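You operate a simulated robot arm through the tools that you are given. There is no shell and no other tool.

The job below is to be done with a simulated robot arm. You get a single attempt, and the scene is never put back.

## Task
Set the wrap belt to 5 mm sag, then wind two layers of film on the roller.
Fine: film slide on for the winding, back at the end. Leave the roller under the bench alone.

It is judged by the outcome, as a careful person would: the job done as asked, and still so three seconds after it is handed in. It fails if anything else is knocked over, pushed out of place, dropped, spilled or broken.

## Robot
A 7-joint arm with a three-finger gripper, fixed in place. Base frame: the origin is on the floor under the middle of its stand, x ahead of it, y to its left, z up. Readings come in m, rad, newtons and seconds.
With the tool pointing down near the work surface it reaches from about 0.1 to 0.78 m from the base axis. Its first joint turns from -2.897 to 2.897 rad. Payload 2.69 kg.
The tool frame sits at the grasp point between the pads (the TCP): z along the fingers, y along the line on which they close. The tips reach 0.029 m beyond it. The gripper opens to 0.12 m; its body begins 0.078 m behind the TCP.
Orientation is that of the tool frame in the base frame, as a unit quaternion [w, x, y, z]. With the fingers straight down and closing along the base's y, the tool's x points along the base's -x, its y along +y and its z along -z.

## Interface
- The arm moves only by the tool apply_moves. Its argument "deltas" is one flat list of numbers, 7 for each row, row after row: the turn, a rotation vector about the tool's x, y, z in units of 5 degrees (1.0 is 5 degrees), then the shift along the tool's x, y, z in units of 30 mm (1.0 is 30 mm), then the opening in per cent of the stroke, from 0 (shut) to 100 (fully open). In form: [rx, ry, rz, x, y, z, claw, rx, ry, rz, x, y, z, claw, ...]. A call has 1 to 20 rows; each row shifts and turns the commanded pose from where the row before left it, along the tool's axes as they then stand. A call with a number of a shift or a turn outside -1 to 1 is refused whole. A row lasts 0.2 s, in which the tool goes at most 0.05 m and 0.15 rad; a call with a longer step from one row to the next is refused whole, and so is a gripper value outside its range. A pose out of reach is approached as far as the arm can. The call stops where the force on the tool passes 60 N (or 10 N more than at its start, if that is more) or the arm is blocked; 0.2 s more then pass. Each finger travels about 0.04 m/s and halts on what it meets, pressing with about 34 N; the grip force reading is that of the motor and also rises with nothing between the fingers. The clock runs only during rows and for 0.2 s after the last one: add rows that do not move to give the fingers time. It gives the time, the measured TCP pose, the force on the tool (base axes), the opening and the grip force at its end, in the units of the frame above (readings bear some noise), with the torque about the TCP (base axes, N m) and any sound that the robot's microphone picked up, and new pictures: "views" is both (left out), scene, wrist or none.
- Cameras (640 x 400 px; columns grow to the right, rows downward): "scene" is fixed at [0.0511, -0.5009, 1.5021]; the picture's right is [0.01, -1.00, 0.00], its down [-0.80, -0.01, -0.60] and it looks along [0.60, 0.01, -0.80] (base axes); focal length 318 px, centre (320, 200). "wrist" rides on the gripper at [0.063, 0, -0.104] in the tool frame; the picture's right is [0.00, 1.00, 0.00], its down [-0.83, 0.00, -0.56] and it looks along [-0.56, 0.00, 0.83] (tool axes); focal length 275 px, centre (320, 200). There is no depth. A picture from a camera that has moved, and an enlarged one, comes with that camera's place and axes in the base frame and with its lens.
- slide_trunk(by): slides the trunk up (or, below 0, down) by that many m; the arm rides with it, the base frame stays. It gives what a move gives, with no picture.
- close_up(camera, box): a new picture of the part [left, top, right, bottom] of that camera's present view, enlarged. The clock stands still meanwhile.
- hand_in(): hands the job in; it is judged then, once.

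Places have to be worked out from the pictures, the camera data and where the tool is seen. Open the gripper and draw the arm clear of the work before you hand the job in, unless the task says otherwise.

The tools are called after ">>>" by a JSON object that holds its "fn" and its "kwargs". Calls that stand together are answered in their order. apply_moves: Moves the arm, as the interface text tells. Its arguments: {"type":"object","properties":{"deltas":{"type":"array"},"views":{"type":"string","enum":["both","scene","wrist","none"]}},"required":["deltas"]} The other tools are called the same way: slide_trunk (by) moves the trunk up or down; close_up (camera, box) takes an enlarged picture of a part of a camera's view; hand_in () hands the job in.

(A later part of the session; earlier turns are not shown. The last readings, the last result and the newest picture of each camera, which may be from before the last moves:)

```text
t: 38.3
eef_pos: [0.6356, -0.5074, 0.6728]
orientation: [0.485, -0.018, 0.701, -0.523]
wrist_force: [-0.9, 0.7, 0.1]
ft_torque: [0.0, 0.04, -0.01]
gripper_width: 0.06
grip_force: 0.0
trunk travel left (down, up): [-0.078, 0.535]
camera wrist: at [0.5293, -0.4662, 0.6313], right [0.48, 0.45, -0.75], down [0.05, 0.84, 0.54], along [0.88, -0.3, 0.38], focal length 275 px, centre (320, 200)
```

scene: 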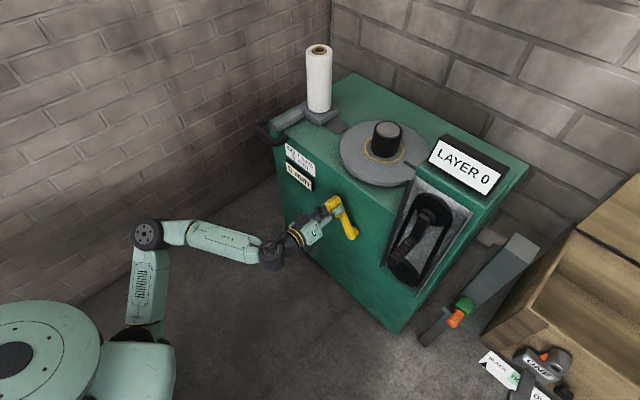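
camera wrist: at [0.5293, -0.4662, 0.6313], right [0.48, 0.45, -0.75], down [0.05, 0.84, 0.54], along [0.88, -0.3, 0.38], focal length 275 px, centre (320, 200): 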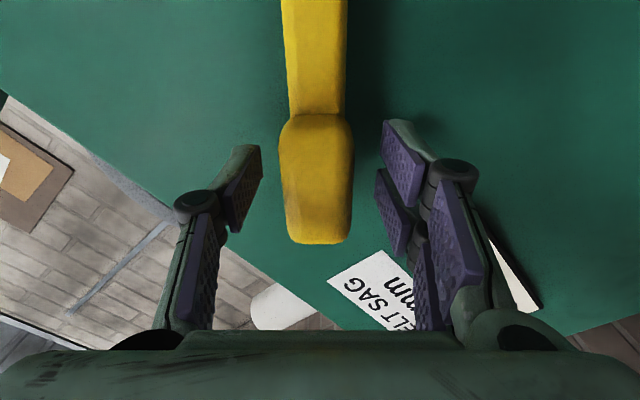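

Aligned with the paddle again. I'll close and turn 45° clockwise in one go.

>>> {"fn": "apply_moves", "kwargs": {"deltas": [0, 0, 0, 0, -0.05, 0, 30, 0, 0, 0, 0, 0, 0, 15, 0, 0, 0, 0, 0, 0, 15, 0, 0, 0, 0, 0, 0, 15, 0, 0, 1, 0.012, -0.32, 0, 15, 0, 0, 1, 0.012, -0.32, 0, 15, 0, 0, 1, 0.012, -0.32, 0, 15, 0, 0, 1, 0.012, -0.32, 0, 15, 0, 0, 1, 0.012, -0.32, 0, 15, 0, 0, 1, 0.012, -0.32, 0, 15, 0, 0, 1, 0.012, -0.32, 0, 15, 0, 0, 1, 0.012, -0.32, 0, 15, 0, 0, 1, 0.012, -0.32, 0, 15, 0, 0, 0, 0, 0, 0, 15], "views": "wrist"}}

>>> {"fn": "close_up", "kwargs": {"camera": "scene", "box": [260, 120, 360, 245]}}

```text
t: 41.3
eef_pos: [0.5807, -0.561, 0.7139]
orientation: [0.65, 0.25, 0.653, -0.297]
wrist_force: [8.4, -12.3, 27.2]
ft_torque: [-1.4, 0.5, 0.15]
gripper_width: 0.0335
grip_force: 44.3
trunk travel left (down, up): [-0.078, 0.535]
camera wrist: at [0.5048, -0.489, 0.6494], right [0.71, 0.7, -0.07], down [-0.36, 0.45, 0.82], along [0.6, -0.56, 0.57], focal length 275 px, centre (320, 200)
```

wrist: 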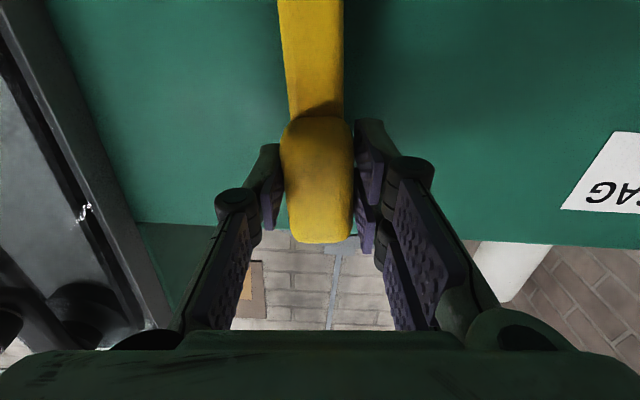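

```text
3.20 times, centred on (310, 182) of scene
camera zoom: at [0.0511, -0.5009, 1.5021], right [0.01, -1.0, 0.0], down [-0.8, -0.01, -0.6], along [0.6, 0.01, -0.8], focal length 1017 px, centre (352, 256)
```

zoom: 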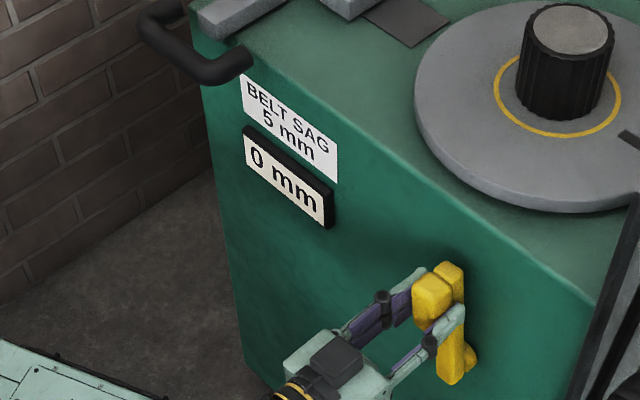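

At near-vertical, the 27 N is radial because my arc is slightly tight. I'll relax it by about 2 mm and continue 60° clockwise.

>>> {"fn": "apply_moves", "kwargs": {"deltas": [0, 0, 0, -0.07, 0, 0.02, 15, 0, 0, 1, 0.004, -0.325, 0, 15, 0, 0, 1, 0.004, -0.325, 0, 15, 0, 0, 1, 0.004, -0.325, 0, 15, 0, 0, 1, 0.004, -0.325, 0, 15, 0, 0, 1, 0.004, -0.325, 0, 15, 0, 0, 1, 0.004, -0.325, 0, 15, 0, 0, 0, 0, 0, 0, 15], "views": "wrist"}}

>>> {"fn": "close_up", "kwargs": {"camera": "scene", "box": [260, 120, 380, 270]}}

```text
t: 43.1
eef_pos: [0.5383, -0.6016, 0.7056]
orientation: [0.702, 0.412, 0.568, -0.118]
wrist_force: [-21.7, 4.2, -3.6]
ft_torque: [-0.68, 1.15, -0.25]
gripper_width: 0.0336
grip_force: 44.5
trunk travel left (down, up): [-0.078, 0.535]
camera wrist: at [0.487, -0.507, 0.6482], right [0.64, 0.63, 0.44], down [-0.66, 0.15, 0.74], along [0.4, -0.76, 0.51], focal length 275 px, centre (320, 200)
```

wrist: 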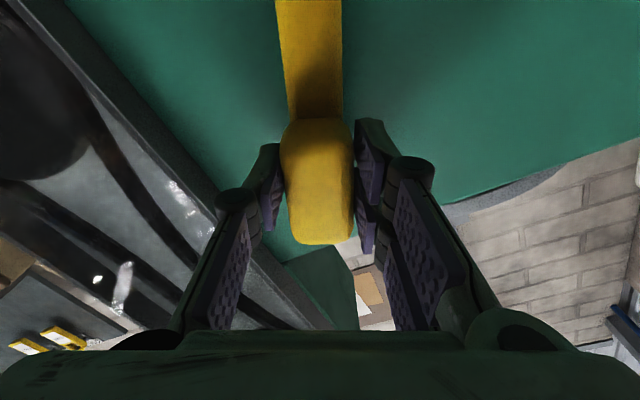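

```text
2.67 times, centred on (320, 195) of scene
camera zoom: at [0.0511, -0.5009, 1.5021], right [0.01, -1.0, 0.0], down [-0.8, -0.01, -0.6], along [0.6, 0.01, -0.8], focal length 847 px, centre (320, 213)
```

zoom: 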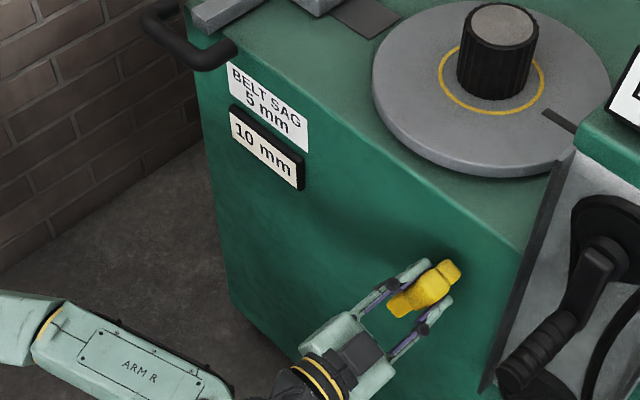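

The readout jumped to 10 mm at about +26°, so 5 mm lies between there and vertical. I'll come back counter-clockwise in small steps and check the readout each time.

>>> {"fn": "apply_moves", "kwargs": {"deltas": [0, 0, -0.5, 0, 0.163, -0.02, 15, 0, 0, -0.5, 0, 0.163, -0.02, 15, 0, 0, 0, 0, 0, 0, 15], "views": "none"}}

>>> {"fn": "close_up", "kwargs": {"camera": "scene", "box": [260, 120, 380, 270]}}

```text
t: 43.9
eef_pos: [0.5474, -0.5944, 0.7104]
orientation: [0.696, 0.387, 0.586, -0.15]
wrist_force: [9.5, -35.8, 0.0]
ft_torque: [-1.01, 1.3, -0.33]
gripper_width: 0.034
grip_force: 44.8
trunk travel left (down, up): [-0.078, 0.535]
```

```text
2.67 times, centred on (320, 195) of scene
camera zoom: at [0.0511, -0.5009, 1.5021], right [0.01, -1.0, 0.0], down [-0.8, -0.01, -0.6], along [0.6, 0.01, -0.8], focal length 847 px, centre (320, 213)
```

zoom: 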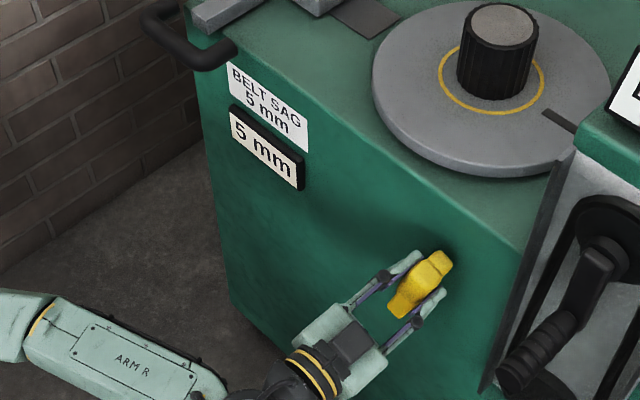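

It now reads 5 mm. I'll step back a little further to find where the 5 mm band ends, so the lever can sit near the middle of it.

>>> {"fn": "apply_moves", "kwargs": {"deltas": [0, 0, -0.5, -0.01, 0.163, 0.04, 15, 0, 0, -0.5, -0.01, 0.163, 0, 15, 0, 0, 0, 0, 0, 0, 15], "views": "none"}}

>>> {"fn": "close_up", "kwargs": {"camera": "scene", "box": [260, 120, 380, 270]}}

```text
t: 44.7
eef_pos: [0.5538, -0.5878, 0.7118]
orientation: [0.689, 0.361, 0.603, -0.179]
wrist_force: [-9.6, -2.5, -18.8]
ft_torque: [-1.03, 1.19, -0.14]
gripper_width: 0.0334
grip_force: 44.9
trunk travel left (down, up): [-0.078, 0.535]
```

```text
2.67 times, centred on (320, 195) of scene
camera zoom: at [0.0511, -0.5009, 1.5021], right [0.01, -1.0, 0.0], down [-0.8, -0.01, -0.6], along [0.6, 0.01, -0.8], focal length 847 px, centre (320, 213)
```

zoom: 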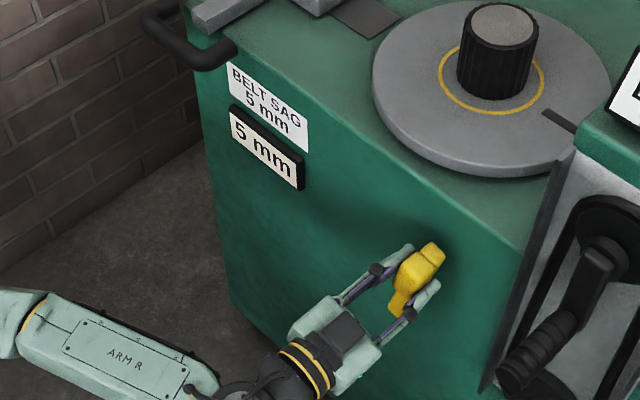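

Still 5 mm at +16°. One more 5° step back to look for the lower edge.

>>> {"fn": "apply_moves", "kwargs": {"deltas": [0, 0, -0.5, 0.02, 0.163, 0, 15, 0, 0, -0.5, 0.02, 0.163, 0, 15, 0, 0, 0, 0, 0, 0, 15], "views": "none"}}

>>> {"fn": "close_up", "kwargs": {"camera": "scene", "box": [260, 120, 380, 270]}}

```text
t: 45.5
eef_pos: [0.5587, -0.583, 0.7126]
orientation: [0.679, 0.337, 0.617, -0.211]
wrist_force: [-11.1, -9.9, -23.5]
ft_torque: [-0.88, 1.15, -0.48]
gripper_width: 0.0329
grip_force: 44.3
trunk travel left (down, up): [-0.078, 0.535]
```

```text
2.67 times, centred on (320, 195) of scene
camera zoom: at [0.0511, -0.5009, 1.5021], right [0.01, -1.0, 0.0], down [-0.8, -0.01, -0.6], along [0.6, 0.01, -0.8], focal length 847 px, centre (320, 213)
```

zoom: 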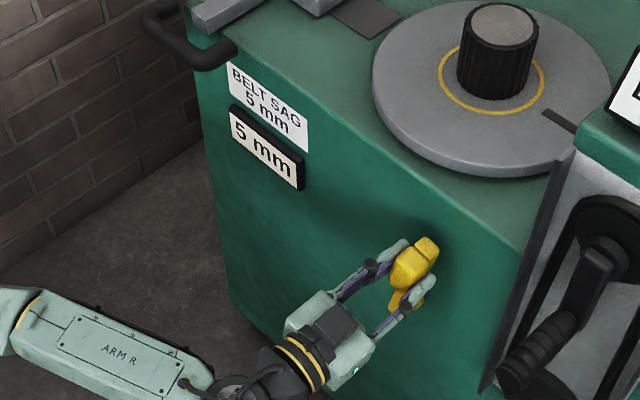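

Still 5 mm at +11.5°. One more small step to bracket the lower edge of the band.

>>> {"fn": "apply_moves", "kwargs": {"deltas": [0, 0, -0.5, 0.03, 0.163, -0.02, 15, 0, 0, -0.5, 0.03, 0.163, 0, 15, 0, 0, 0, 0, 0, 0, 15], "views": "none"}}

>>> {"fn": "close_up", "kwargs": {"camera": "scene", "box": [260, 120, 380, 270]}}

```text
t: 46.3
eef_pos: [0.5655, -0.5755, 0.7147]
orientation: [0.671, 0.306, 0.631, -0.239]
wrist_force: [-1.4, -18.3, -12.2]
ft_torque: [-0.32, 1.73, -0.21]
gripper_width: 0.0329
grip_force: 45.0
trunk travel left (down, up): [-0.078, 0.535]
```

```text
2.67 times, centred on (320, 195) of scene
camera zoom: at [0.0511, -0.5009, 1.5021], right [0.01, -1.0, 0.0], down [-0.8, -0.01, -0.6], along [0.6, 0.01, -0.8], focal length 847 px, centre (320, 213)
```

zoom: 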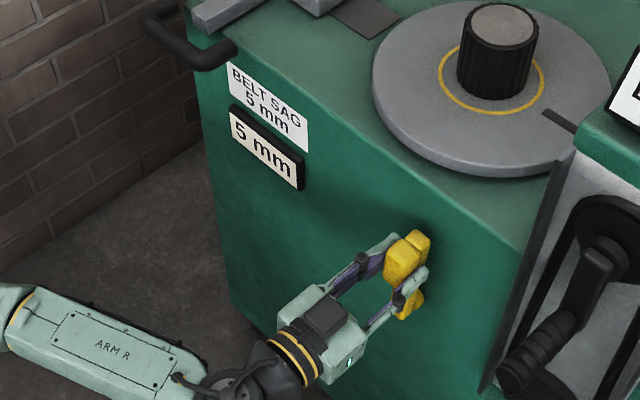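

The 5 mm band spans at least +6° to +21°, so I'll set the lever in its middle at about +12.5° and then release it.

>>> {"fn": "apply_moves", "kwargs": {"deltas": [0, 0, 0.6, 0, -0.195, 0.02, 15, 0, 0, 0.6, 0, -0.195, 0.02, 15, 0, 0, 0, 0, 0, 0, 15, 0, 0, 0, 0, 0, 0, 30, 0, 0, 0, 0, 0, 0, 50, 0, 0, 0, 0, 0, 0, 60, 0, 0, 0, 0, 0, 0, 70, 0, 0, 0, 0, 0, 0, 70], "views": "wrist"}}

>>> {"fn": "close_up", "kwargs": {"camera": "scene", "box": [260, 120, 380, 270]}}

```text
t: 48.1
eef_pos: [0.5608, -0.5846, 0.7124]
orientation: [0.682, 0.339, 0.614, -0.204]
wrist_force: [0.4, -0.8, 0.2]
ft_torque: [-0.01, 0.0, 0.0]
gripper_width: 0.0837
grip_force: 0.0
trunk travel left (down, up): [-0.078, 0.535]
camera wrist: at [0.4969, -0.5001, 0.6499], right [0.7, 0.69, 0.21], down [-0.52, 0.28, 0.8], along [0.49, -0.67, 0.56], focal length 275 px, centre (320, 200)
```

wrist: 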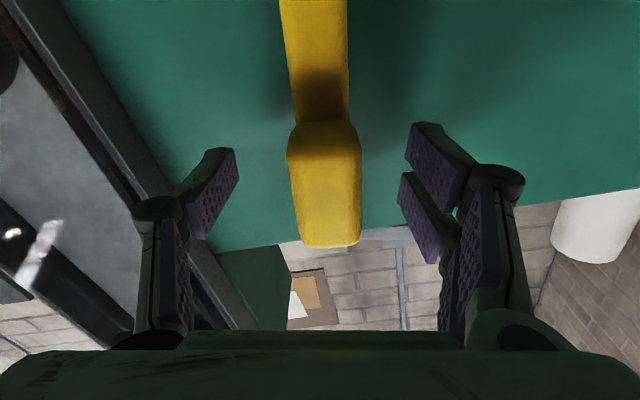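

```text
2.67 times, centred on (320, 195) of scene
camera zoom: at [0.0511, -0.5009, 1.5021], right [0.01, -1.0, 0.0], down [-0.8, -0.01, -0.6], along [0.6, 0.01, -0.8], focal length 847 px, centre (320, 213)
```

zoom: 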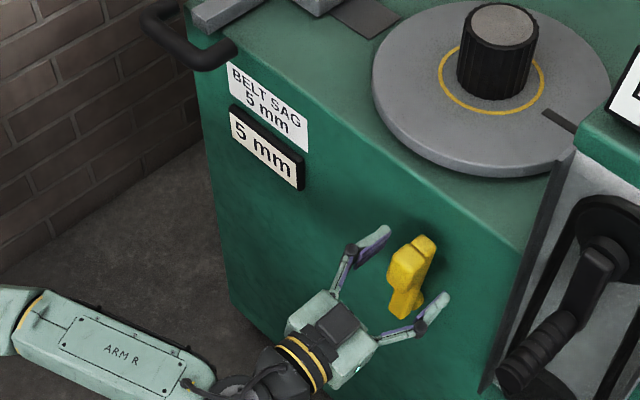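

The sag holds at 5 mm with the handle released. I'll retreat straight back with the fingers open, and look at the film slide.

>>> {"fn": "apply_moves", "kwargs": {"deltas": [0, 0, 0, 0, 0, -0.5, 90, 0, 0, 0, 0, 0, -1, 100, 0, 0, 0, 0, 0, -1, 100, 0, 0, 0, 0, 0, -1, 100, 0, 0, 0, 0, 0, -1, 100, 0, 0, 0, 0, 0, -1, 100, 0, 0, -1, 0, 0, -1, 100, 0, 0, -1, 0, 0, 0, 100, 0, 0, -0.5, 0, 0, 0, 100, 0, 0, 0, 0, 0, 0, 100], "views": "wrist"}}

>>> {"fn": "slide_trunk", "kwargs": {"by": 0.18}}

>>> {"fn": "close_up", "kwargs": {"camera": "scene", "box": [240, 40, 440, 165]}}

```text
t: 50.3
eef_pos: [0.4224, -0.4453, 0.7115]
orientation: [0.656, 0.271, 0.647, -0.277]
wrist_force: [0.3, 0.9, -0.7]
ft_torque: [-0.01, 0.01, -0.05]
gripper_width: 0.12
grip_force: 0.0
trunk travel left (down, up): [-0.078, 0.535]
camera wrist: at [0.3501, -0.3699, 0.6474], right [0.71, 0.7, -0.01], down [-0.39, 0.41, 0.82], along [0.58, -0.58, 0.57], focal length 275 px, centre (320, 200)
```

wrist: 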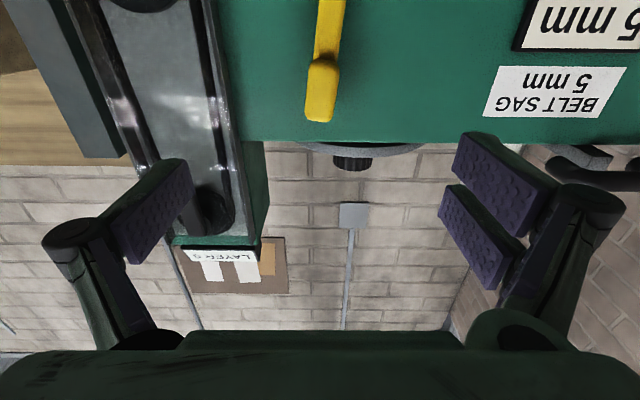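

```text
t: 52.3
eef_pos: [0.4251, -0.4443, 0.886]
orientation: [0.655, 0.27, 0.649, -0.278]
wrist_force: [0.0, -0.9, 0.7]
ft_torque: [0.02, -0.01, 0.0]
gripper_width: 0.1202
grip_force: 0.1
trunk travel left (down, up): [-0.258, 0.355]
```

```text
3.20 times, centred on (340, 102) of scene
camera zoom: at [0.0511, -0.5009, 1.5021], right [0.01, -1.0, 0.0], down [-0.8, -0.01, -0.6], along [0.6, 0.01, -0.8], focal length 1017 px, centre (256, 512)
```

zoom: 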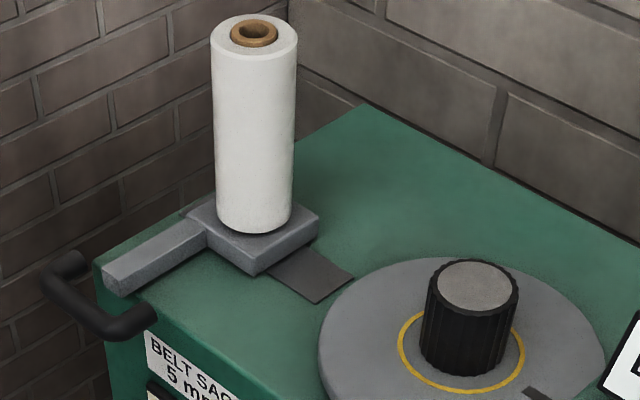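

The slide handle is a U-shaped pull in front of the face's top-left, near (0.80, -0.32, 0.84); its grip runs parallel to the face, and the track leads right toward the turntable. I'll swing over to it at about -25° yaw and have a look.

>>> {"fn": "apply_moves", "kwargs": {"deltas": [-1, 0, 0, 0, 0, 0, 100, -1, 0, 0, 0, 0, 0, 100, -1, 0, 0, 0, 0, 0, 100, -1, 0, 0, 0, 0, 0, 100, 0, 0, 0, 0, 0.9, 0.3, 100, 0, 0, 0, 0, 0.9, 0.3, 100, 0, 0, 0, 0, 0.9, 0.3, 100, 0, 0, 0, 0, 0.9, 0.3, 100, 0, 0, 0, 0, 0.9, 0.3, 100, 0, 0, 0, 0, 0.9, 0.3, 100, 0, 0, 0, 0, 0.9, 0.3, 100, 0, 0, 0, 0, 0.9, 0.3, 100, 0, 0, 0, 0, 0.9, 0.3, 100, 0, 0, 0, 0, 0.9, 0.3, 100, 0, 0, 0, 0, 0, 0, 100]}}

```text
t: 55.5
eef_pos: [0.6489, -0.2491, 0.8857]
orientation: [0.691, 0.153, 0.688, -0.161]
wrist_force: [0.4, 0.4, 0.4]
ft_torque: [0.02, 0.0, -0.01]
gripper_width: 0.1197
grip_force: 0.1
out of reach, approached as far as the arm can: row 4
trunk travel left (down, up): [-0.258, 0.355]
camera wrist: at [0.5548, -0.2029, 0.8218], right [0.43, 0.9, -0.01], down [-0.5, 0.25, 0.83], along [0.75, -0.35, 0.56], focal length 275 px, centre (320, 200)
```

scene: 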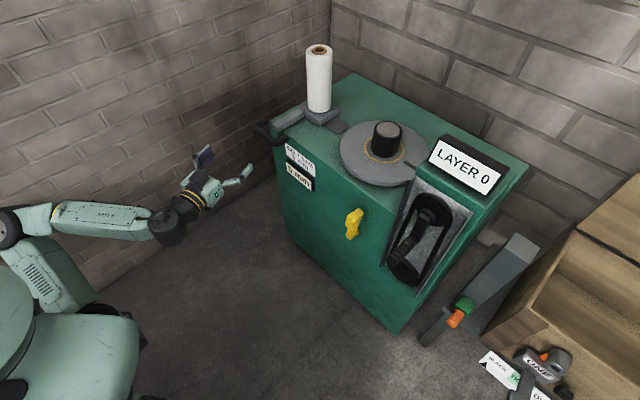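
wrist: 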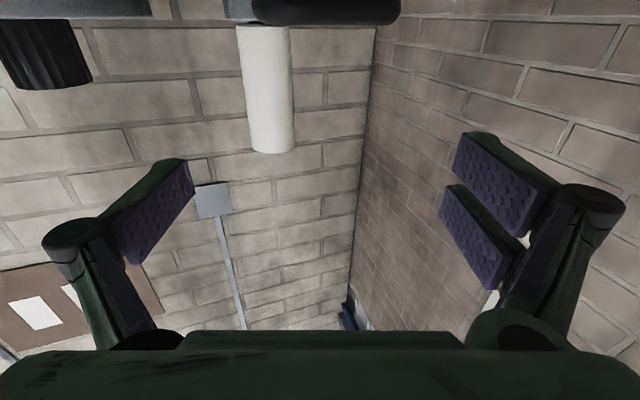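

I'll roll the hand +90° so the fingers close vertically on the horizontal grip and the camera sits to the left, looking across the slide.

>>> {"fn": "apply_moves", "kwargs": {"deltas": [0, 0, 1, 0, 0, 0, 100, 0, 0, 1, 0, 0, 0, 100, 0, 0, 1, 0, 0, 0, 100, 0, 0, 1, 0, 0, 0, 100, 0, 0, 1, 0, 0, 0, 100, 0, 0, 1, 0, 0, 0, 100, 0, 0, 1, 0, 0, 0, 100, 0, 0, 1, 0, 0, 0, 100, 0, 0, 1, 0, 0, 0, 100, 0, 0, 1, 0, 0, 0, 100, 0, 0, 1, 0, 0, 0, 100, 0, 0, 1, 0, 0, 0, 100, 0, 0, 1, 0, 0, 0, 100, 0, 0, 1, 0, 0, 0, 100, 0, 0, 1, 0, 0, 0, 100, 0, 0, 1, 0, 0, 0, 100, 0, 0, 1, 0, 0, 0, 100, 0, 0, 1, 0, 0, 0, 100, 0, 0, 0, 0, 0, 0, 100]}}

```text
t: 59.5
eef_pos: [0.6488, -0.2474, 0.8864]
orientation: [0.603, 0.593, 0.378, 0.376]
wrist_force: [0.5, 0.5, -0.1]
ft_torque: [0.03, -0.01, 0.04]
gripper_width: 0.12
grip_force: 0.1
trunk travel left (down, up): [-0.258, 0.355]
camera wrist: at [0.5817, -0.1439, 0.8843], right [0.0, 0.02, 1.0], down [-0.86, -0.51, 0.01], along [0.51, -0.86, 0.02], focal length 275 px, centre (320, 200)
```

scene: 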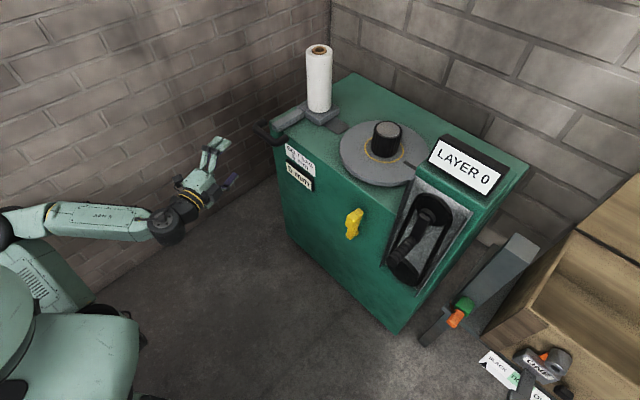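
wrist: 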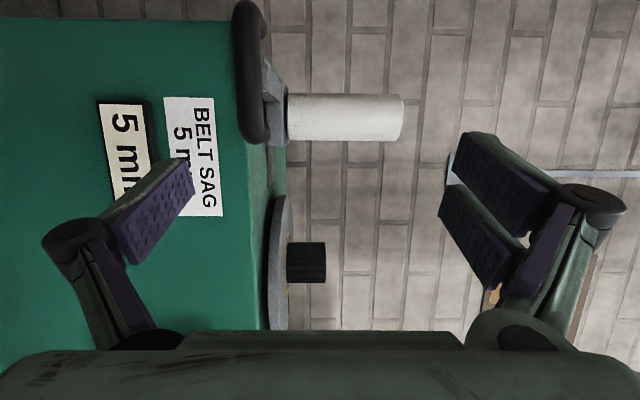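

The "5 mm" readout is confirmed from here too. I'll zoom in on the slide handle and carriage.

>>> {"fn": "close_up", "kwargs": {"camera": "wrist", "box": [180, 0, 420, 150]}}

>>> {"fn": "close_up", "kwargs": {"camera": "scene", "box": [240, 90, 360, 165]}}

```text
2.67 times, centred on (300, 75) of wrist
camera zoom: at [0.5817, -0.1439, 0.8843], right [0.0, 0.02, 1.0], down [-0.86, -0.51, 0.01], along [0.51, -0.86, 0.02], focal length 734 px, centre (373, 533)
```

zoom: 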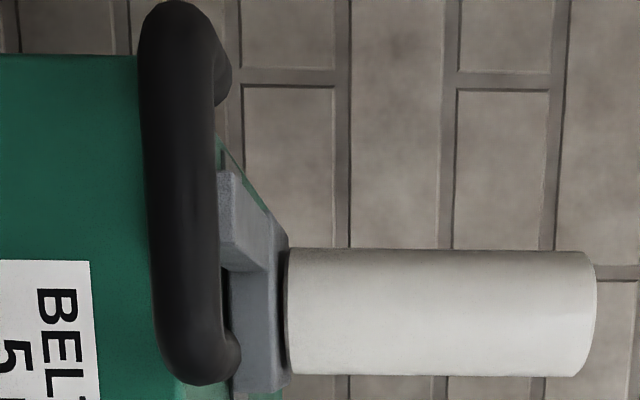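

```text
5.33 times, centred on (300, 128) of scene
camera zoom: at [0.0511, -0.5009, 1.5021], right [0.01, -1.0, 0.0], down [-0.8, -0.01, -0.6], along [0.6, 0.01, -0.8], focal length 1695 px, centre (427, 587)
```

zoom: 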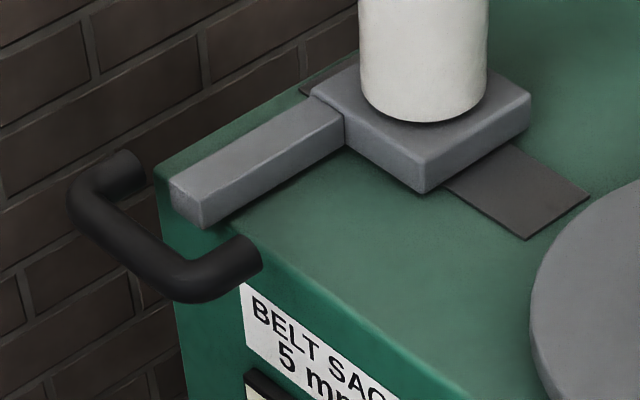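

Both cameras put the slide grip's centre at (0.813, -0.313, 0.821), about 24 mm thick. I'll drop to its height and approach to 70 mm short of it.

>>> {"fn": "apply_moves", "kwargs": {"deltas": [0, 0, 0, 0.13, -0.73, 0, 100, 0, 0, 0, 0.13, -0.73, 0, 100, 0, 0, 0, 0.13, -0.73, 0, 100, 0, 0, 0, 0, 0, 0.85, 100, 0, 0, 0, 0, 0, 0.85, 100, 0, 0, 0, 0, 0, 0.85, 100, 0, 0, 0, 0, 0, 0.85, 100, 0, 0, 0, 0, 0, 0, 100]}}

```text
t: 61.3
eef_pos: [0.7462, -0.282, 0.8214]
orientation: [0.603, 0.594, 0.378, 0.375]
wrist_force: [0.2, -0.2, -0.3]
ft_torque: [-0.01, 0.04, -0.01]
gripper_width: 0.1198
grip_force: 0.0
trunk travel left (down, up): [-0.258, 0.355]
camera wrist: at [0.6798, -0.1798, 0.8191], right [0.0, 0.02, 1.0], down [-0.86, -0.51, 0.01], along [0.51, -0.86, 0.01], focal length 275 px, centre (320, 200)
```

scene: 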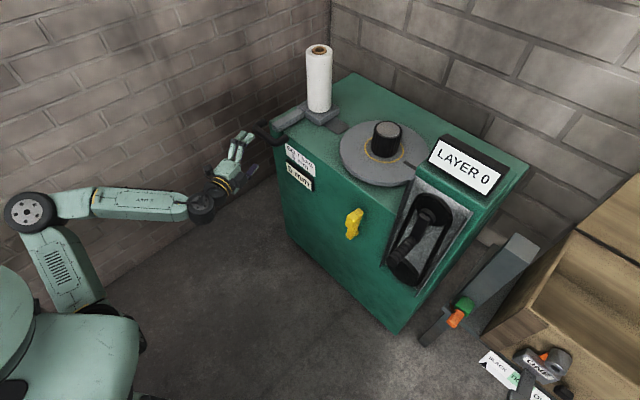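
wrist: 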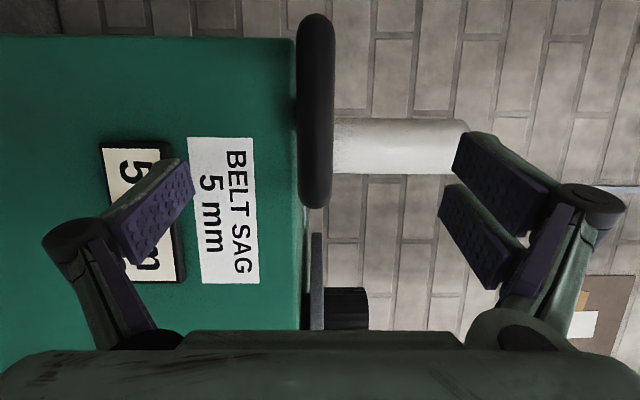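

The grip is dead ahead and about 3 mm low relative to the hand. I'll advance 73 mm and close on it.

>>> {"fn": "apply_moves", "kwargs": {"deltas": [0, 0, 0, 0, -0.1, 0.6, 100, 0, 0, 0, 0, 0, 0.6, 100, 0, 0, 0, 0, 0, 0.6, 100, 0, 0, 0, 0, 0, 0.63, 100, 0, 0, 0, 0, 0, 0, 60, 0, 0, 0, 0, 0, 0, 30, 0, 0, 0, 0, 0, 0, 10, 0, 0, 0, 0, 0, 0, 10, 0, 0, 0, 0, 0, 0, 10, 0, 0, 0, 0, 0, 0, 10, 0, 0, 0, 0, 0, 0, 10, 0, 0, 0, 0, 0, 0, 10]}}

```text
t: 63.9
eef_pos: [0.8132, -0.3146, 0.8174]
orientation: [0.601, 0.595, 0.38, 0.374]
wrist_force: [-7.6, 4.2, -16.1]
ft_torque: [0.32, -0.19, 0.07]
gripper_width: 0.025
grip_force: 29.8
trunk travel left (down, up): [-0.258, 0.355]
camera wrist: at [0.7456, -0.211, 0.8171], right [0.0, 0.01, 1.0], down [-0.86, -0.51, 0.01], along [0.51, -0.86, 0.01], focal length 275 px, centre (320, 200)
```

scene: 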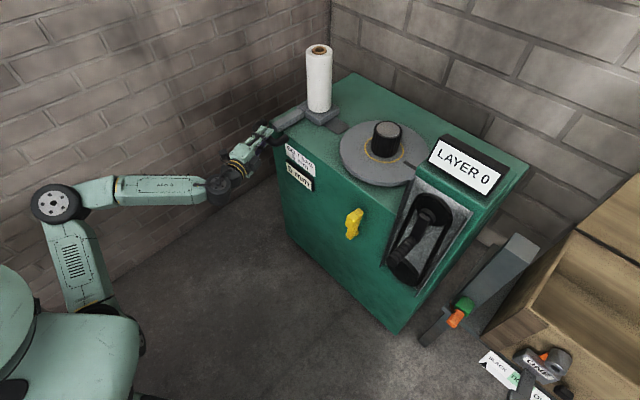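
wrist: 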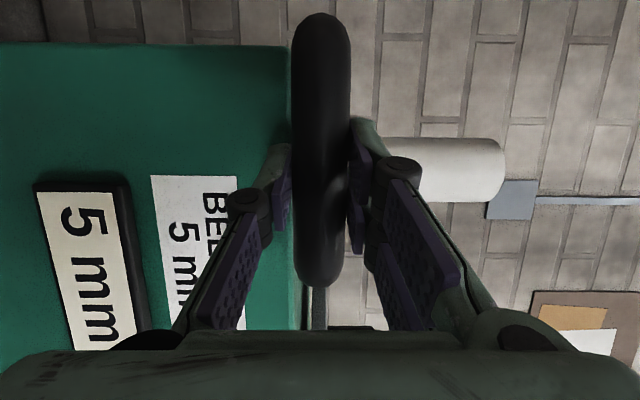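

The grip is held at 25 mm. I'll slide 20 mm along the track toward the turntable and check the forces and whether the carriage moves.

>>> {"fn": "apply_moves", "kwargs": {"deltas": [0, 0, 0, -0.157, 0, -0.055, 10, 0, 0, 0, -0.157, 0, -0.055, 10, 0, 0, 0, -0.157, 0, -0.055, 10, 0, 0, 0, -0.157, 0, -0.055, 10, 0, 0, 0, 0, 0, 0, 10], "views": "scene"}}

>>> {"fn": "close_up", "kwargs": {"camera": "scene", "box": [240, 40, 440, 190]}}

```text
t: 65.1
eef_pos: [0.8002, -0.3288, 0.8189]
orientation: [0.601, 0.595, 0.38, 0.376]
wrist_force: [0.4, 6.3, -18.2]
ft_torque: [0.51, -0.45, 1.17]
gripper_width: 0.0249
grip_force: 45.5
trunk travel left (down, up): [-0.258, 0.355]
```

scene: 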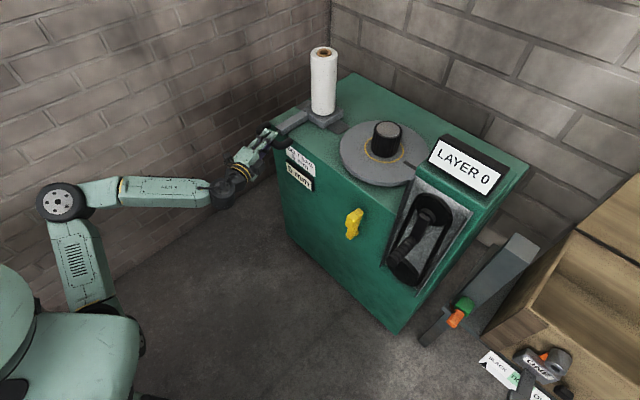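

```text
2.67 times, centred on (340, 115) of scene
camera zoom: at [0.0511, -0.5009, 1.5021], right [0.01, -1.0, 0.0], down [-0.8, -0.01, -0.6], along [0.6, 0.01, -0.8], focal length 847 px, centre (267, 427)
```

zoom: 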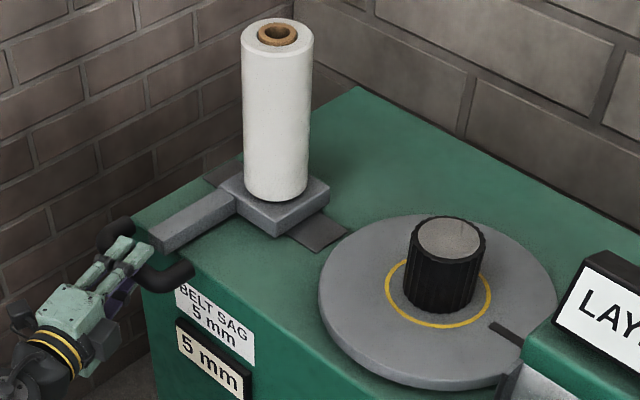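

The carriage slides freely toward the turntable with about 50 mm of track left. I'll ease 1 mm lower to relieve the vertical load and slide another 40 mm.

>>> {"fn": "apply_moves", "kwargs": {"deltas": [0, 0, 0, -0.157, -0.04, -0.055, 10, 0, 0, 0, -0.157, 0, -0.055, 10, 0, 0, 0, -0.157, 0, -0.055, 10, 0, 0, 0, -0.157, 0, -0.055, 10, 0, 0, 0, -0.157, 0, -0.055, 10, 0, 0, 0, -0.157, 0, -0.055, 10, 0, 0, 0, -0.157, 0, -0.055, 10, 0, 0, 0, -0.157, 0, -0.055, 10, 0, 0, 0, 0, 0, 0, 10], "views": "scene"}}

>>> {"fn": "close_up", "kwargs": {"camera": "scene", "box": [240, 40, 440, 190]}}

```text
t: 67.1
eef_pos: [0.7718, -0.3559, 0.8182]
orientation: [0.603, 0.594, 0.378, 0.375]
wrist_force: [-2.8, 8.8, -3.7]
ft_torque: [0.68, -0.58, 0.24]
gripper_width: 0.0249
grip_force: 45.3
trunk travel left (down, up): [-0.258, 0.355]
```

scene: 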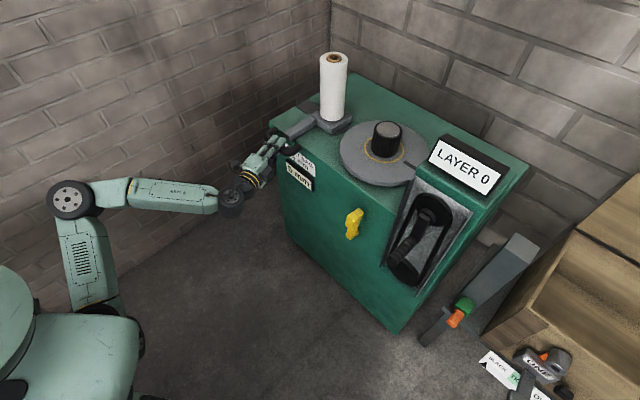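

```text
2.67 times, centred on (340, 115) of scene
camera zoom: at [0.0511, -0.5009, 1.5021], right [0.01, -1.0, 0.0], down [-0.8, -0.01, -0.6], along [0.6, 0.01, -0.8], focal length 847 px, centre (267, 427)
```

zoom: 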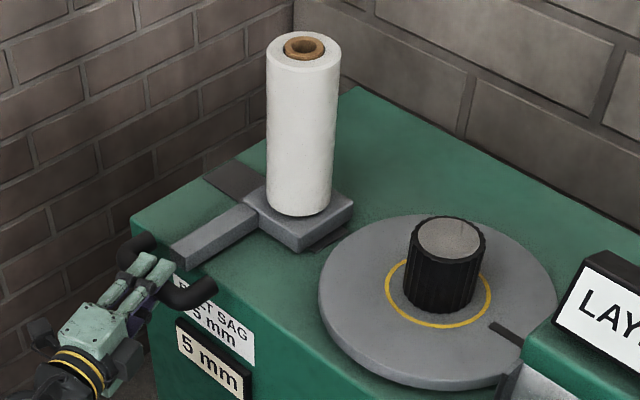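

About 15 mm of track remains. I'll go on gently in 2.5 mm steps.

>>> {"fn": "apply_moves", "kwargs": {"deltas": [0, 0, 0, -0.079, 0, -0.028, 10, 0, 0, 0, -0.079, 0, -0.028, 10, 0, 0, 0, -0.079, 0, -0.028, 10, 0, 0, 0, -0.079, 0, -0.028, 10, 0, 0, 0, -0.079, 0, -0.028, 10, 0, 0, 0, -0.079, 0, -0.028, 10, 0, 0, 0, 0, 0, 0, 10], "views": "scene"}}

>>> {"fn": "close_up", "kwargs": {"camera": "scene", "box": [240, 40, 440, 190]}}

```text
t: 68.7
eef_pos: [0.7591, -0.3677, 0.8196]
orientation: [0.603, 0.593, 0.378, 0.375]
wrist_force: [23.9, -18.7, 8.2]
ft_torque: [0.51, -0.61, -0.79]
gripper_width: 0.0248
grip_force: 44.6
trunk travel left (down, up): [-0.258, 0.355]
```

scene: 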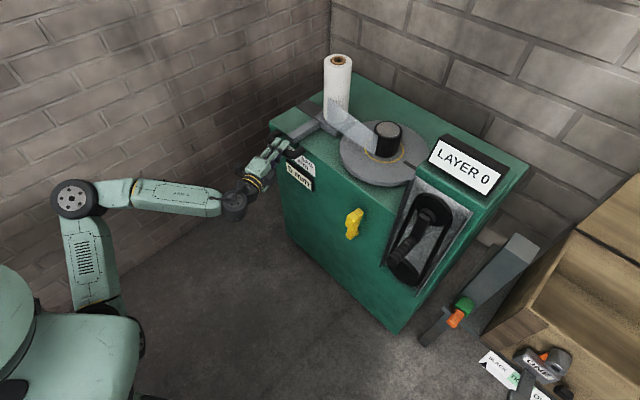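

```text
2.67 times, centred on (340, 115) of scene
camera zoom: at [0.0511, -0.5009, 1.5021], right [0.01, -1.0, 0.0], down [-0.8, -0.01, -0.6], along [0.6, 0.01, -0.8], focal length 847 px, centre (267, 427)
```

zoom: 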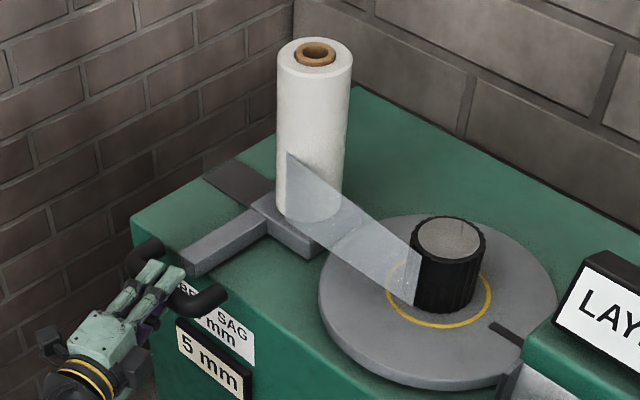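

The film web has appeared between roll and roller, so the slide is on. I'll push 5 mm further for margin and correct the 2 mm depth offset behind the 30 N pull.

>>> {"fn": "apply_moves", "kwargs": {"deltas": [0, 0, 0, -0.02, 0, 0.05, 10, 0, 0, 0, -0.079, 0, -0.028, 10, 0, 0, 0, -0.079, 0, -0.028, 10, 0, 0, 0, 0, 0, 0, 10], "views": "none"}}

>>> {"fn": "close_up", "kwargs": {"camera": "scene", "box": [240, 40, 440, 190]}}

```text
t: 69.7
eef_pos: [0.7562, -0.37, 0.8189]
orientation: [0.603, 0.593, 0.379, 0.376]
wrist_force: [-15.0, 20.9, 1.7]
ft_torque: [0.64, -0.7, 1.22]
gripper_width: 0.0246
grip_force: 44.8
trunk travel left (down, up): [-0.258, 0.355]
```

```text
2.67 times, centred on (340, 115) of scene
camera zoom: at [0.0511, -0.5009, 1.5021], right [0.01, -1.0, 0.0], down [-0.8, -0.01, -0.6], along [0.6, 0.01, -0.8], focal length 847 px, centre (267, 427)
```

zoom: 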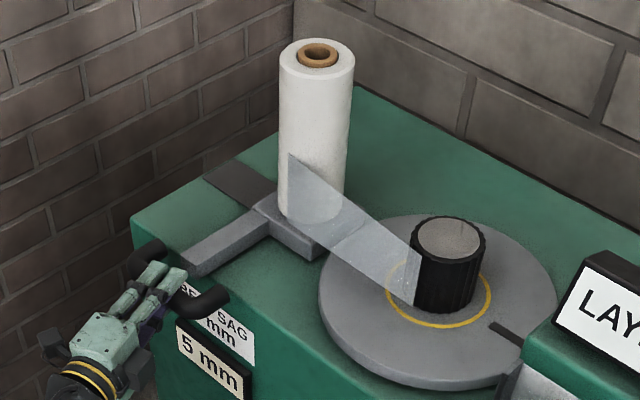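

The film is on. I'll release the slide handle and back straight out.

>>> {"fn": "apply_moves", "kwargs": {"deltas": [0, 0, 0, 0, 0, 0, 30, 0, 0, 0, 0, 0, 0, 60, 0, 0, 0, 0, 0, 0, 100, 0, 0, 0, 0, 0, 0, 100, 0, 0, 0, 0, 0, 0, 100, 0, 0, 0, 0, 0, 0, 100, 0, 0, 0, 0, 0, -1, 100, 0, 0, 0, 0, 0, -1, 100, 0, 0, 0, 0, 0, -1, 100, 0, 0, 0, 0, 0, -1, 100, 0, 0, 0, 0, 0, -1, 100, 0, 0, 0, 0, 0, -1, 100, 0, 0, 0, 0, 0, 0, 100]}}

```text
t: 72.5
eef_pos: [0.5938, -0.2942, 0.8165]
orientation: [0.602, 0.594, 0.38, 0.375]
wrist_force: [-0.6, -0.3, -0.3]
ft_torque: [-0.04, -0.02, -0.01]
gripper_width: 0.1201
grip_force: 0.0
trunk travel left (down, up): [-0.258, 0.355]
camera wrist: at [0.5265, -0.1915, 0.815], right [0.0, 0.02, 1.0], down [-0.86, -0.51, 0.01], along [0.51, -0.86, 0.01], focal length 275 px, centre (320, 200)
```

scene: 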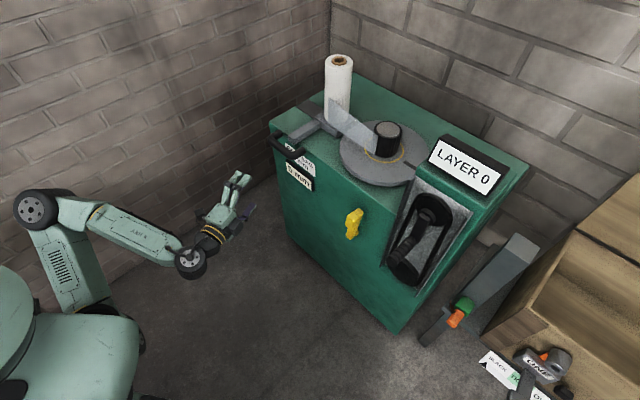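
wrist: 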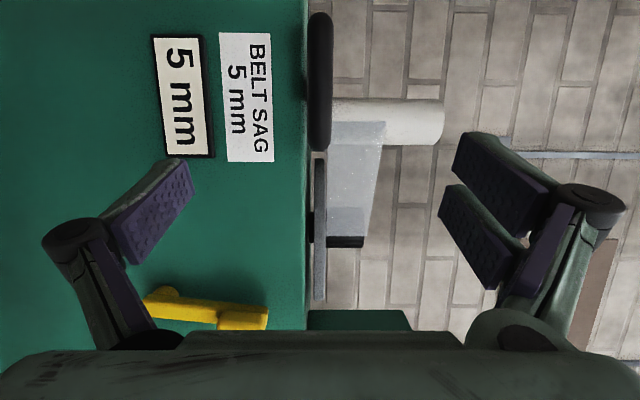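

Now for the crank. I'll yaw to face it squarely and translate right along the face, keeping about 70 mm in front of the crank grip.

>>> {"fn": "apply_moves", "kwargs": {"deltas": [0, -1, 0, 0, 0, 0, 100, 0, -1, 0, 0, 0, 0, 100, 0, -1, 0, 0, 0, 0, 100, 0, -1, 0, 0, 0, 0, 100, 0, 0, 0, -0.98, 0.07, 0, 100, 0, 0, 0, -0.98, 0.07, 0, 100, 0, 0, 0, -0.98, 0.07, 0, 100, 0, 0, 0, -0.98, 0.07, 0, 100, 0, 0, 0, -0.98, 0.07, 0, 100, 0, 0, 0, -0.98, 0.07, 0, 100, 0, 0, 0, -0.98, 0.07, 0, 100, 0, 0, 0, -0.98, 0.07, 0, 100, 0, 0, 0, -0.98, 0.07, 0, 100, 0, 0, 0, -0.98, 0.07, 0, 100, 0, 0, 0, -0.98, 0.07, 0, 100, 0, 0, 0, 0, 0, 0, 100]}}

```text
t: 75.9
eef_pos: [0.3653, -0.5207, 0.8415]
orientation: [0.659, 0.651, 0.268, 0.267]
wrist_force: [0.0, 0.3, -0.1]
ft_torque: [0.01, 0.01, 0.0]
gripper_width: 0.12
grip_force: 0.0
out of reach, approached as far as the arm can: row 6
trunk travel left (down, up): [-0.258, 0.355]
camera wrist: at [0.3364, -0.401, 0.8401], right [0.0, 0.02, 1.0], down [-0.98, -0.19, 0.0], along [0.19, -0.98, 0.02], focal length 275 px, centre (320, 200)
```

scene: 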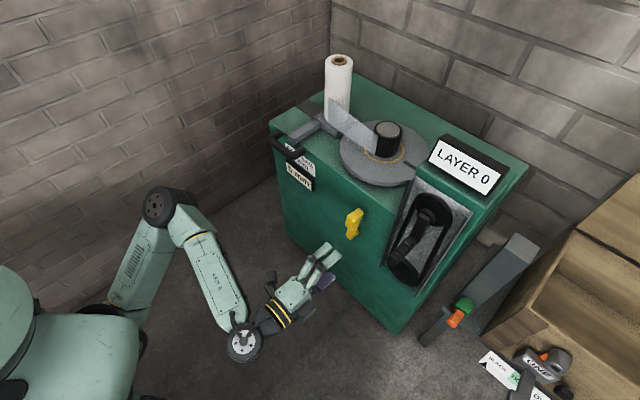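
wrist: 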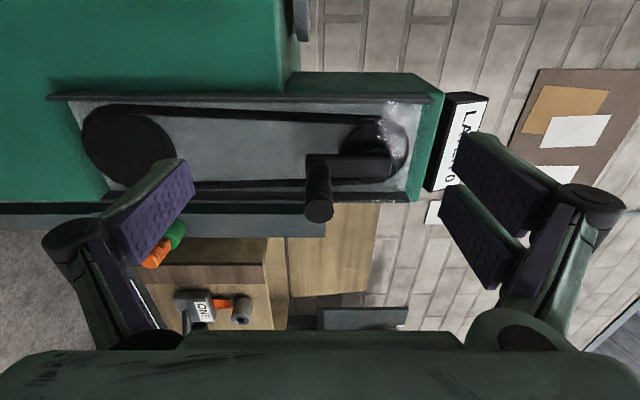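

This gives a good side-on view of the crank, with the grip at about hand height. I'll zoom in on it.

>>> {"fn": "close_up", "kwargs": {"camera": "wrist", "box": [260, 80, 460, 240]}}

>>> {"fn": "close_up", "kwargs": {"camera": "scene", "box": [380, 170, 480, 300]}}

```text
2.50 times, centred on (360, 160) of wrist
camera zoom: at [0.3364, -0.401, 0.8401], right [0.0, 0.02, 1.0], down [-0.98, -0.19, 0.0], along [0.19, -0.98, 0.02], focal length 688 px, centre (220, 300)
```

zoom: 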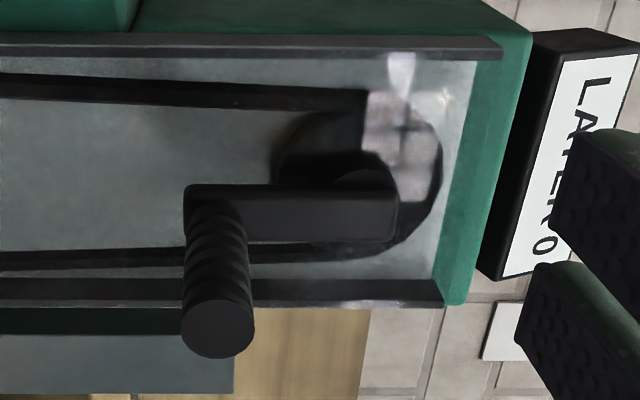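

```text
3.08 times, centred on (430, 235) of scene
camera zoom: at [0.0511, -0.5009, 1.5021], right [0.01, -1.0, 0.0], down [-0.8, -0.01, -0.6], along [0.6, 0.01, -0.8], focal length 978 px, centre (-18, 92)
```

zoom: 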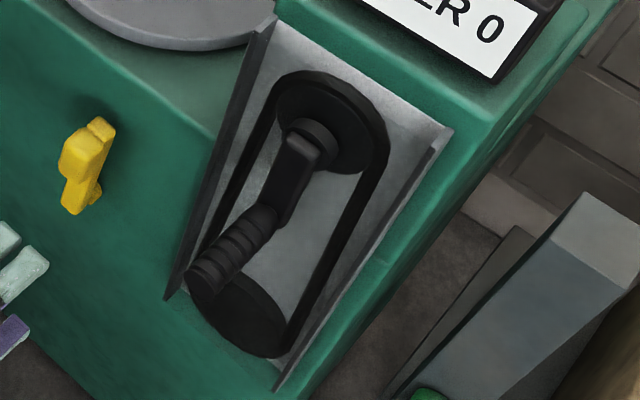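

The grip tip is at about (0.3745, -0.661, 0.844), 28 mm across, and the crank radius is about 70 mm. I'll line up with the grip axis first, with the fingers 72 mm open.

>>> {"fn": "apply_moves", "kwargs": {"deltas": [0, 0, 0, -0.78, 0.02, 0, 80, 0, 0, 0, -0.78, 0.02, 0, 60, 0, 0, 0, -0.78, 0, 0, 60, 0, 0, 0, -0.78, 0, 0, 60, 0, 0, 0, 0, 0, 0.5, 60, 0, 0, 0, 0, 0, 0.5, 60, 0, 0, 0, 0, 0, 0, 60]}}

```text
t: 77.5
eef_pos: [0.3225, -0.6112, 0.846]
orientation: [0.659, 0.65, 0.268, 0.267]
wrist_force: [0.1, -0.2, 0.1]
ft_torque: [-0.02, 0.0, 0.0]
gripper_width: 0.0719
grip_force: 0.1
trunk travel left (down, up): [-0.258, 0.355]
camera wrist: at [0.2932, -0.4908, 0.844], right [0.0, 0.02, 1.0], down [-0.98, -0.19, 0.0], along [0.19, -0.98, 0.02], focal length 275 px, centre (320, 200)
```

scene: 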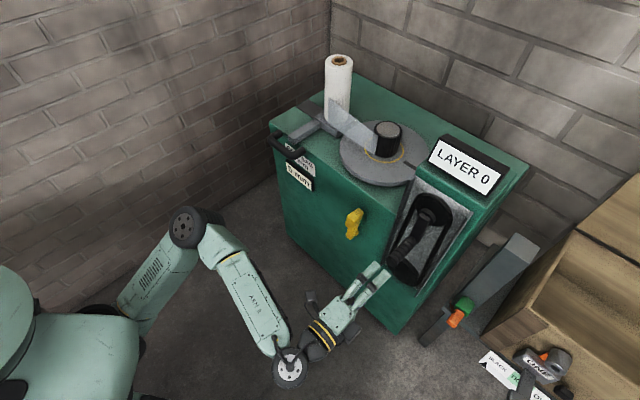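
wrist: 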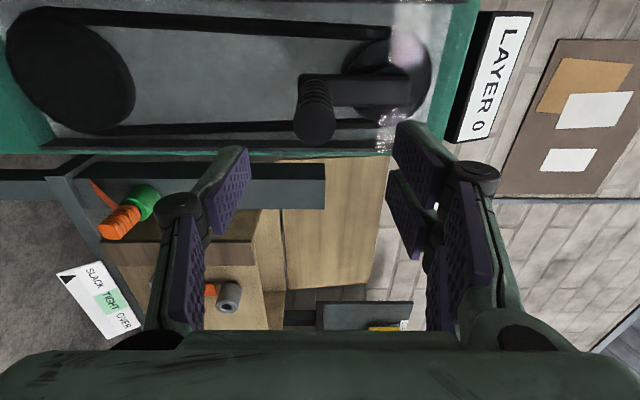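

Well aligned: the grip tip projects right onto the hand's axis, about 3 mm low. I'll advance 105 mm so the pads straddle the grip, then close.

>>> {"fn": "apply_moves", "kwargs": {"deltas": [0, 0, 0, 0, -0.1, 0.7, 60, 0, 0, 0, 0, 0, 0.7, 60, 0, 0, 0, 0, 0, 0.7, 60, 0, 0, 0, 0, 0, 0.7, 60, 0, 0, 0, 0, 0, 0.7, 60, 0, 0, 0, 0, 0, 0, 60]}}

```text
t: 78.9
eef_pos: [0.3935, -0.685, 0.8452]
orientation: [0.659, 0.65, 0.268, 0.266]
wrist_force: [0.7, -0.3, 0.1]
ft_torque: [0.0, -0.01, -0.02]
gripper_width: 0.0719
grip_force: 0.1
trunk travel left (down, up): [-0.258, 0.355]
camera wrist: at [0.3657, -0.5651, 0.8425], right [0.0, 0.02, 1.0], down [-0.98, -0.18, 0.0], along [0.18, -0.98, 0.02], focal length 275 px, centre (320, 200)
```

scene: 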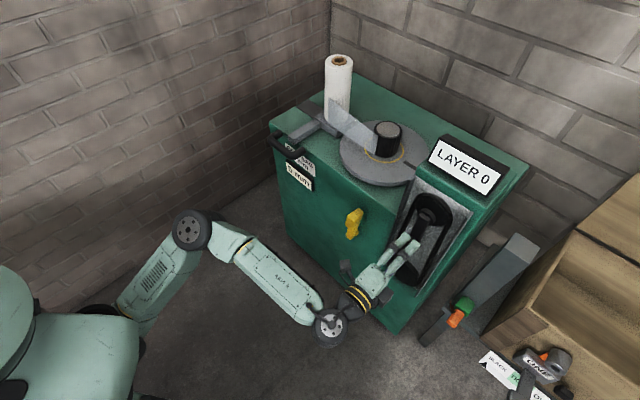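
wrist: 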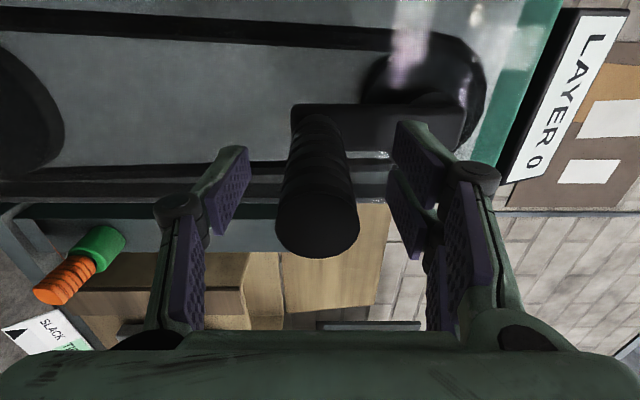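

The grip is centred between the pads, and the camera can see the LAYER display. I'll close on it and try a gentle 30° clockwise crank move on a 70 mm radius.

>>> {"fn": "apply_moves", "kwargs": {"deltas": [0, 0, 0, 0, 0, 0, 40, 0, 0, 0, 0, 0, 0, 15, 0, 0, 0, 0, 0, 0, 15, 0, 0, 0, 0, 0, 0, 15, 0, 0, 0, 0, 0, 0, 15, 0, 0, 0, 0, 0, 0, 15], "views": "none"}}

>>> {"fn": "apply_moves", "kwargs": {"deltas": [0, 0, 0, 0.405, 0.035, 0, 15, 0, 0, 0, 0.393, 0.105, 0, 15, 0, 0, 0, 0, 0, 0, 15]}}

```text
t: 80.3
eef_pos: [0.3936, -0.6844, 0.8434]
orientation: [0.658, 0.651, 0.268, 0.267]
wrist_force: [-1.9, 6.2, -9.1]
ft_torque: [0.15, 0.23, 0.18]
gripper_width: 0.0267
grip_force: 45.1
trunk travel left (down, up): [-0.258, 0.355]
```

```text
t: 81.1
eef_pos: [0.4119, -0.666, 0.8471]
orientation: [0.659, 0.649, 0.27, 0.268]
wrist_force: [0.8, 3.7, -7.9]
ft_torque: [0.07, 0.12, -0.36]
gripper_width: 0.0266
grip_force: 44.8
trunk travel left (down, up): [-0.258, 0.355]
camera wrist: at [0.3832, -0.5473, 0.8457], right [0.0, 0.01, 1.0], down [-0.98, -0.19, 0.0], along [0.19, -0.98, 0.01], focal length 275 px, centre (320, 200)
```

scene: 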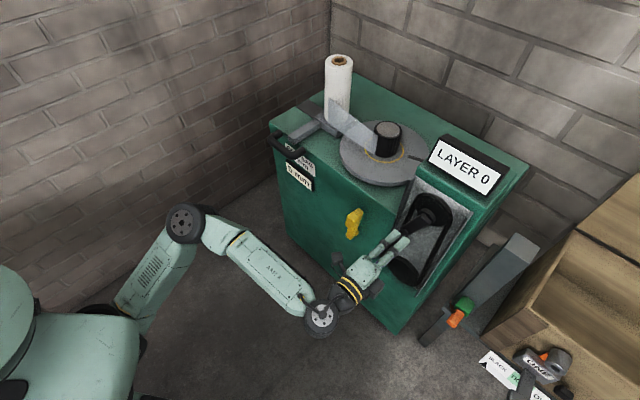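
wrist: 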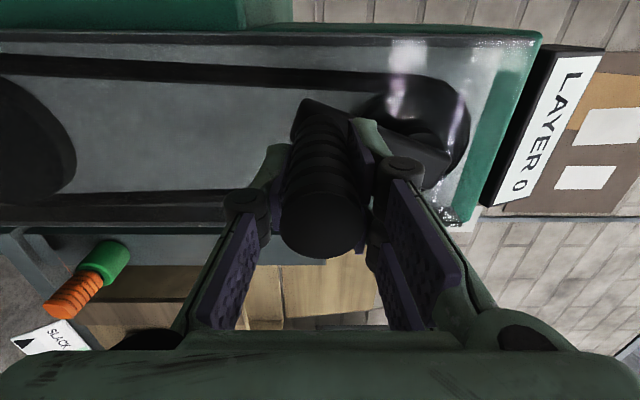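

The crank turned smoothly with under 10 N. I'll check which way the turntable moved.

>>> {"fn": "close_up", "kwargs": {"camera": "scene", "box": [320, 80, 520, 205]}}

```text
3.20 times, centred on (420, 142) of scene
camera zoom: at [0.0511, -0.5009, 1.5021], right [0.01, -1.0, 0.0], down [-0.8, -0.01, -0.6], along [0.6, 0.01, -0.8], focal length 1017 px, centre (0, 384)
```

zoom: 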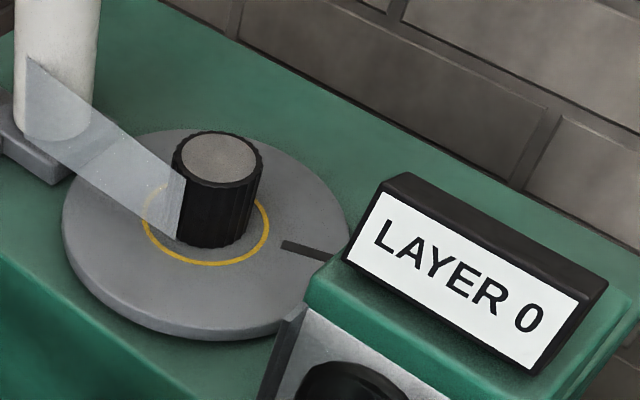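

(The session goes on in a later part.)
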